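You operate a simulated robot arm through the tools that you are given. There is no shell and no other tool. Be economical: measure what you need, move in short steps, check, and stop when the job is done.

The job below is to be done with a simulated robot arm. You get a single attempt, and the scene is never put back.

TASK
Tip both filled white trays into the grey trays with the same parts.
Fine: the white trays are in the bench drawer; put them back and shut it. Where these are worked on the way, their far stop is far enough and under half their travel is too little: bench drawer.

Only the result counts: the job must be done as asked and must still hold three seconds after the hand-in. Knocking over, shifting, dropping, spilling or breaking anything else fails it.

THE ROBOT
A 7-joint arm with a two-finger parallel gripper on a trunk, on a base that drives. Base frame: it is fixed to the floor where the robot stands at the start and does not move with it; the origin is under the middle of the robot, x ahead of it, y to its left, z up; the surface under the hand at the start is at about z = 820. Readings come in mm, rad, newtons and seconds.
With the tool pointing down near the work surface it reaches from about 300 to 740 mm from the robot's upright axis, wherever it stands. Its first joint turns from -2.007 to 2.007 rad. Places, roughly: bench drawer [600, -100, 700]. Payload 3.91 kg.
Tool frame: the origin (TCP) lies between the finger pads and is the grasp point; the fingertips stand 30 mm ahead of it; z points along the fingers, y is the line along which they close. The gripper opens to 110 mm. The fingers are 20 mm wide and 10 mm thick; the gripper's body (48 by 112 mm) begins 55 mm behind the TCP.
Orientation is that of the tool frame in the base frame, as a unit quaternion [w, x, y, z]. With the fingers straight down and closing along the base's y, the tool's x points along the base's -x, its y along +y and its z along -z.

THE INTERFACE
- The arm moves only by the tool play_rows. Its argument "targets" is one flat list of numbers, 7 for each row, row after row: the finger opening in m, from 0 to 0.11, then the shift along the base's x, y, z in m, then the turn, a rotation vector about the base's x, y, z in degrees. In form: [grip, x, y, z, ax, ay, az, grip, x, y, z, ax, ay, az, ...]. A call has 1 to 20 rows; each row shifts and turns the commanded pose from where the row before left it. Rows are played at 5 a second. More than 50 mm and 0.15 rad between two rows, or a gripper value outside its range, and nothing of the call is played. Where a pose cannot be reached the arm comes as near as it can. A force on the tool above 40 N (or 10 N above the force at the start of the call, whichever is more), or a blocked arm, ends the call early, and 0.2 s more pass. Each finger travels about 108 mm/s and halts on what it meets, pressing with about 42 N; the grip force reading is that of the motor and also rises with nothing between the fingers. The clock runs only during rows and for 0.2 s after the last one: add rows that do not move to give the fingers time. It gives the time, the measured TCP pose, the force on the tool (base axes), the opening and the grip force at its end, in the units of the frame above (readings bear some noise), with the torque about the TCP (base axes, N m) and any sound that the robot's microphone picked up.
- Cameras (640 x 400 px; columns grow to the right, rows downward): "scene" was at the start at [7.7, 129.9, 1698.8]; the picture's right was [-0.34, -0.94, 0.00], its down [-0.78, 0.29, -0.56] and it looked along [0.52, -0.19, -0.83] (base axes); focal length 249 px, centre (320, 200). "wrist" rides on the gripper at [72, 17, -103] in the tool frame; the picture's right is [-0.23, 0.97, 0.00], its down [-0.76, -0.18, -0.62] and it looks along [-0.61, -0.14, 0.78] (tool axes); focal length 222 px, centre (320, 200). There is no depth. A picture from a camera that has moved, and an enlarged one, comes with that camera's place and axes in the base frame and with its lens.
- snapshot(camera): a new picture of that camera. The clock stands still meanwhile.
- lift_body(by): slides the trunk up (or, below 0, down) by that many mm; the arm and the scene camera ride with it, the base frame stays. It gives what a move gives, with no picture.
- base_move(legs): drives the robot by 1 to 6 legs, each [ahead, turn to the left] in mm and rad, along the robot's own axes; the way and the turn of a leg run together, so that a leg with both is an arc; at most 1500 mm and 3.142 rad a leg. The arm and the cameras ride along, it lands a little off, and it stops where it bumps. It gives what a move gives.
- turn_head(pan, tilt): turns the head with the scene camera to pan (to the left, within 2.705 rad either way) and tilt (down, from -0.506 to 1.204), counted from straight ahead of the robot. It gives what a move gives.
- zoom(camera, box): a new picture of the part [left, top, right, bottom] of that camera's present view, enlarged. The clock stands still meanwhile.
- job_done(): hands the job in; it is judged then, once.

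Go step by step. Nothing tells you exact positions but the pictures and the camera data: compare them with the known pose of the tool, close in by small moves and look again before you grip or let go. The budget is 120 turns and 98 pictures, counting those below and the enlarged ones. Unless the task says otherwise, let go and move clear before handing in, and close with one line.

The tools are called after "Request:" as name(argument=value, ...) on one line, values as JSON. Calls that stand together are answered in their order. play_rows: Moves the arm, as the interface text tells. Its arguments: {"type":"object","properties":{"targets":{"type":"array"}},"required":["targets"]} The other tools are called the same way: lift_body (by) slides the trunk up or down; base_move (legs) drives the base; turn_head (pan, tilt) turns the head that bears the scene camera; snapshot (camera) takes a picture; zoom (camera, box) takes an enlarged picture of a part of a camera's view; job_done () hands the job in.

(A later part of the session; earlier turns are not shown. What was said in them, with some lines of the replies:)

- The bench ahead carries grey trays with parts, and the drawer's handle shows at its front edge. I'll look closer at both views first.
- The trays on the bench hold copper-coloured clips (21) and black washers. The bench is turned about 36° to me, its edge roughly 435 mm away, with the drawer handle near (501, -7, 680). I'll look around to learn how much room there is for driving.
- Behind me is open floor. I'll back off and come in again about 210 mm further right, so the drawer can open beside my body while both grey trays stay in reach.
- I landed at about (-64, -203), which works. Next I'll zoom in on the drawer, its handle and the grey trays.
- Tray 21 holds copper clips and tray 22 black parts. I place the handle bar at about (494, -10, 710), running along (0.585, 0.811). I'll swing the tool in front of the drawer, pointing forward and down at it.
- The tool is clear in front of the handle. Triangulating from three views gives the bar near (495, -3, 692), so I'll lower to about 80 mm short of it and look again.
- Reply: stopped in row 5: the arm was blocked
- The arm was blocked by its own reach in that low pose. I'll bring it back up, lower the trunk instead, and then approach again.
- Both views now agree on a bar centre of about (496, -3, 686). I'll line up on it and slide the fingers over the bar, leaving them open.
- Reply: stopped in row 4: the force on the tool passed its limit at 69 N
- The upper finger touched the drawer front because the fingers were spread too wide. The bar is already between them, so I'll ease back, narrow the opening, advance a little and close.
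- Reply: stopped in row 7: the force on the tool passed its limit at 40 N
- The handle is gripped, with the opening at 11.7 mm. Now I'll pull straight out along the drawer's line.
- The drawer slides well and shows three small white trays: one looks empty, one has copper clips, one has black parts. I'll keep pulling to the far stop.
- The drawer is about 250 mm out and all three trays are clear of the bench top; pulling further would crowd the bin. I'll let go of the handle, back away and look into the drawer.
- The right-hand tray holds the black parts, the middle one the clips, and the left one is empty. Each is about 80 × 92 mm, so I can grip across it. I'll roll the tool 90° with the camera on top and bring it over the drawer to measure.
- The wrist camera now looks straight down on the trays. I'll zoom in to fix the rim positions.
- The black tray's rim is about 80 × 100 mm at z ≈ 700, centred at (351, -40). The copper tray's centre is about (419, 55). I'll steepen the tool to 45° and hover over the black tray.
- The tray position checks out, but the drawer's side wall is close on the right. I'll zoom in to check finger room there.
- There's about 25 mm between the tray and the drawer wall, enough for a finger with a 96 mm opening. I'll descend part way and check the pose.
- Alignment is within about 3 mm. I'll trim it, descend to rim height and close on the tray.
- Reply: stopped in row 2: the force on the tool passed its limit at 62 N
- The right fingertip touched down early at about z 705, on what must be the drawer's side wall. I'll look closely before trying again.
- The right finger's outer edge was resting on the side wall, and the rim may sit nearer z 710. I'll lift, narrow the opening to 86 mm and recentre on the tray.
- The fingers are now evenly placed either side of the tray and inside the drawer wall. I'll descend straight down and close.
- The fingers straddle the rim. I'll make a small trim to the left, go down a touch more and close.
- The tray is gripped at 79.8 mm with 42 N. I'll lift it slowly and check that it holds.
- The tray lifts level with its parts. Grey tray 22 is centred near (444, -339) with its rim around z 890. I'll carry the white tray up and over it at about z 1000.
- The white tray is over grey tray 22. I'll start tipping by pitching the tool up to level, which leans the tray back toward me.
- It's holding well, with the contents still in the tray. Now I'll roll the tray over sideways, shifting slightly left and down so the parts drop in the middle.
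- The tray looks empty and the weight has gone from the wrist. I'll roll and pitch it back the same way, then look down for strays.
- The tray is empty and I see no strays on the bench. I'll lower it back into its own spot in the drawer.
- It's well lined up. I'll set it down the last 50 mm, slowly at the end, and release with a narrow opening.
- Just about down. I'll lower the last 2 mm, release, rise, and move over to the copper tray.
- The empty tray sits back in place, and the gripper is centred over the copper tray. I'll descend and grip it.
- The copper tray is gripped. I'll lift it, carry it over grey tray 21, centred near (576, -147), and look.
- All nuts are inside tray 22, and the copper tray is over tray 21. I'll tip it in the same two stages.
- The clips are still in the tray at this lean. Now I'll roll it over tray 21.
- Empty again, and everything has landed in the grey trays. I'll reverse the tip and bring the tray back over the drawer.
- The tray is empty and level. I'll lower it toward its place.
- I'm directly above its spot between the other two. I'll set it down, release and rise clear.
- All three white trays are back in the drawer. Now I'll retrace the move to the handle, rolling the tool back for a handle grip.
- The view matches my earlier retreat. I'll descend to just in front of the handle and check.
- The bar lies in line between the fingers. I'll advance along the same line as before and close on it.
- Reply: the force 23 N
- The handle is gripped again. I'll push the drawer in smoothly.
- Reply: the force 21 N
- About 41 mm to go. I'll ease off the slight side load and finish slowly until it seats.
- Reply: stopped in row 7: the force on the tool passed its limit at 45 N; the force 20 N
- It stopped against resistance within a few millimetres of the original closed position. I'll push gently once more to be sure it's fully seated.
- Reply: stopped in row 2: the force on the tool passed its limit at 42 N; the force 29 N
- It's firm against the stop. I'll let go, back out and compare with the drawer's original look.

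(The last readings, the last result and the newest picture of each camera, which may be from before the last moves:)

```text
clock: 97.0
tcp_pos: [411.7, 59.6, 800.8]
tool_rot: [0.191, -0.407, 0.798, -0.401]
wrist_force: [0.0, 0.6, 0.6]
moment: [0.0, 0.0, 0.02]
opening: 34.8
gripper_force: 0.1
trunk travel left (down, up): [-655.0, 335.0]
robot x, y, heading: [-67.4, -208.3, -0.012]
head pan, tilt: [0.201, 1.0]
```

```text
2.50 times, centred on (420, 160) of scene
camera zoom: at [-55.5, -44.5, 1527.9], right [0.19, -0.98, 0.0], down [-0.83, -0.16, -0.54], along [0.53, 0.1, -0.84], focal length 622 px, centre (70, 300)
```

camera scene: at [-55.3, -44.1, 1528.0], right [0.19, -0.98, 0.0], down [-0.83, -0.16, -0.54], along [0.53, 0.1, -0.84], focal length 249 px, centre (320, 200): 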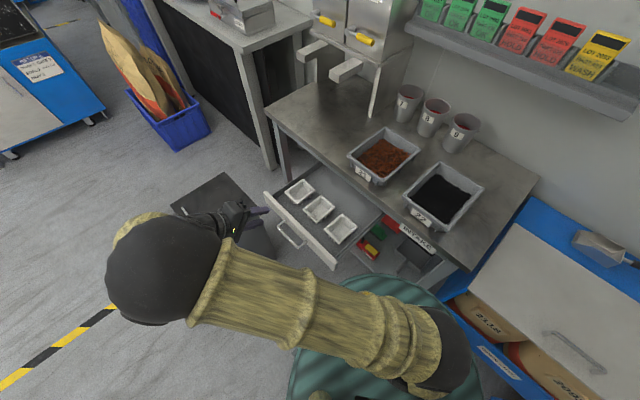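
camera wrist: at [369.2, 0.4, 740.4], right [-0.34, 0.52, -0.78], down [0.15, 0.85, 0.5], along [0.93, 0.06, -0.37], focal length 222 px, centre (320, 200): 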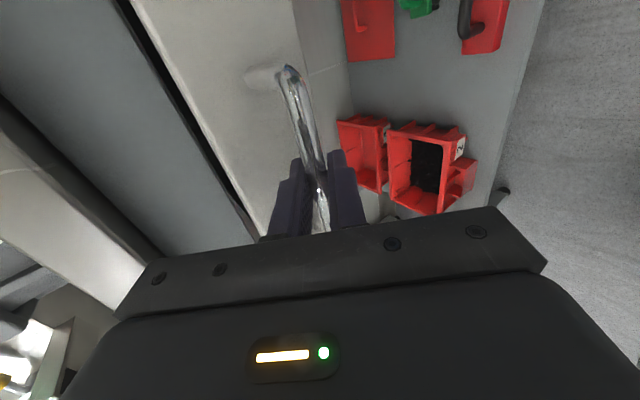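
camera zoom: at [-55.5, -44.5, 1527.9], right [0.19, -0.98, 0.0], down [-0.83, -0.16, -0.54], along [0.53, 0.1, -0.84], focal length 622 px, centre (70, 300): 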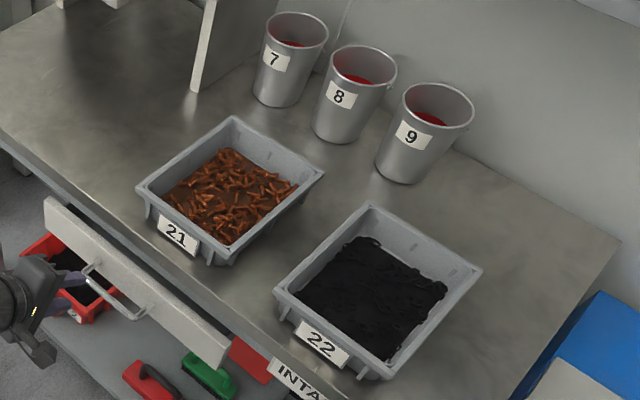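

The drawer front looks just as it did at the start. Both grey trays hold the poured parts, there are no strays, and the arm is clear, so I'm handing in.

Request:
job_done()

```text
The job is handed in.
```

Both filled white trays have been tipped into the matching grey trays (copper parts into 21, black nuts into 22). The white trays are back in the bench drawer, and the drawer is shut.
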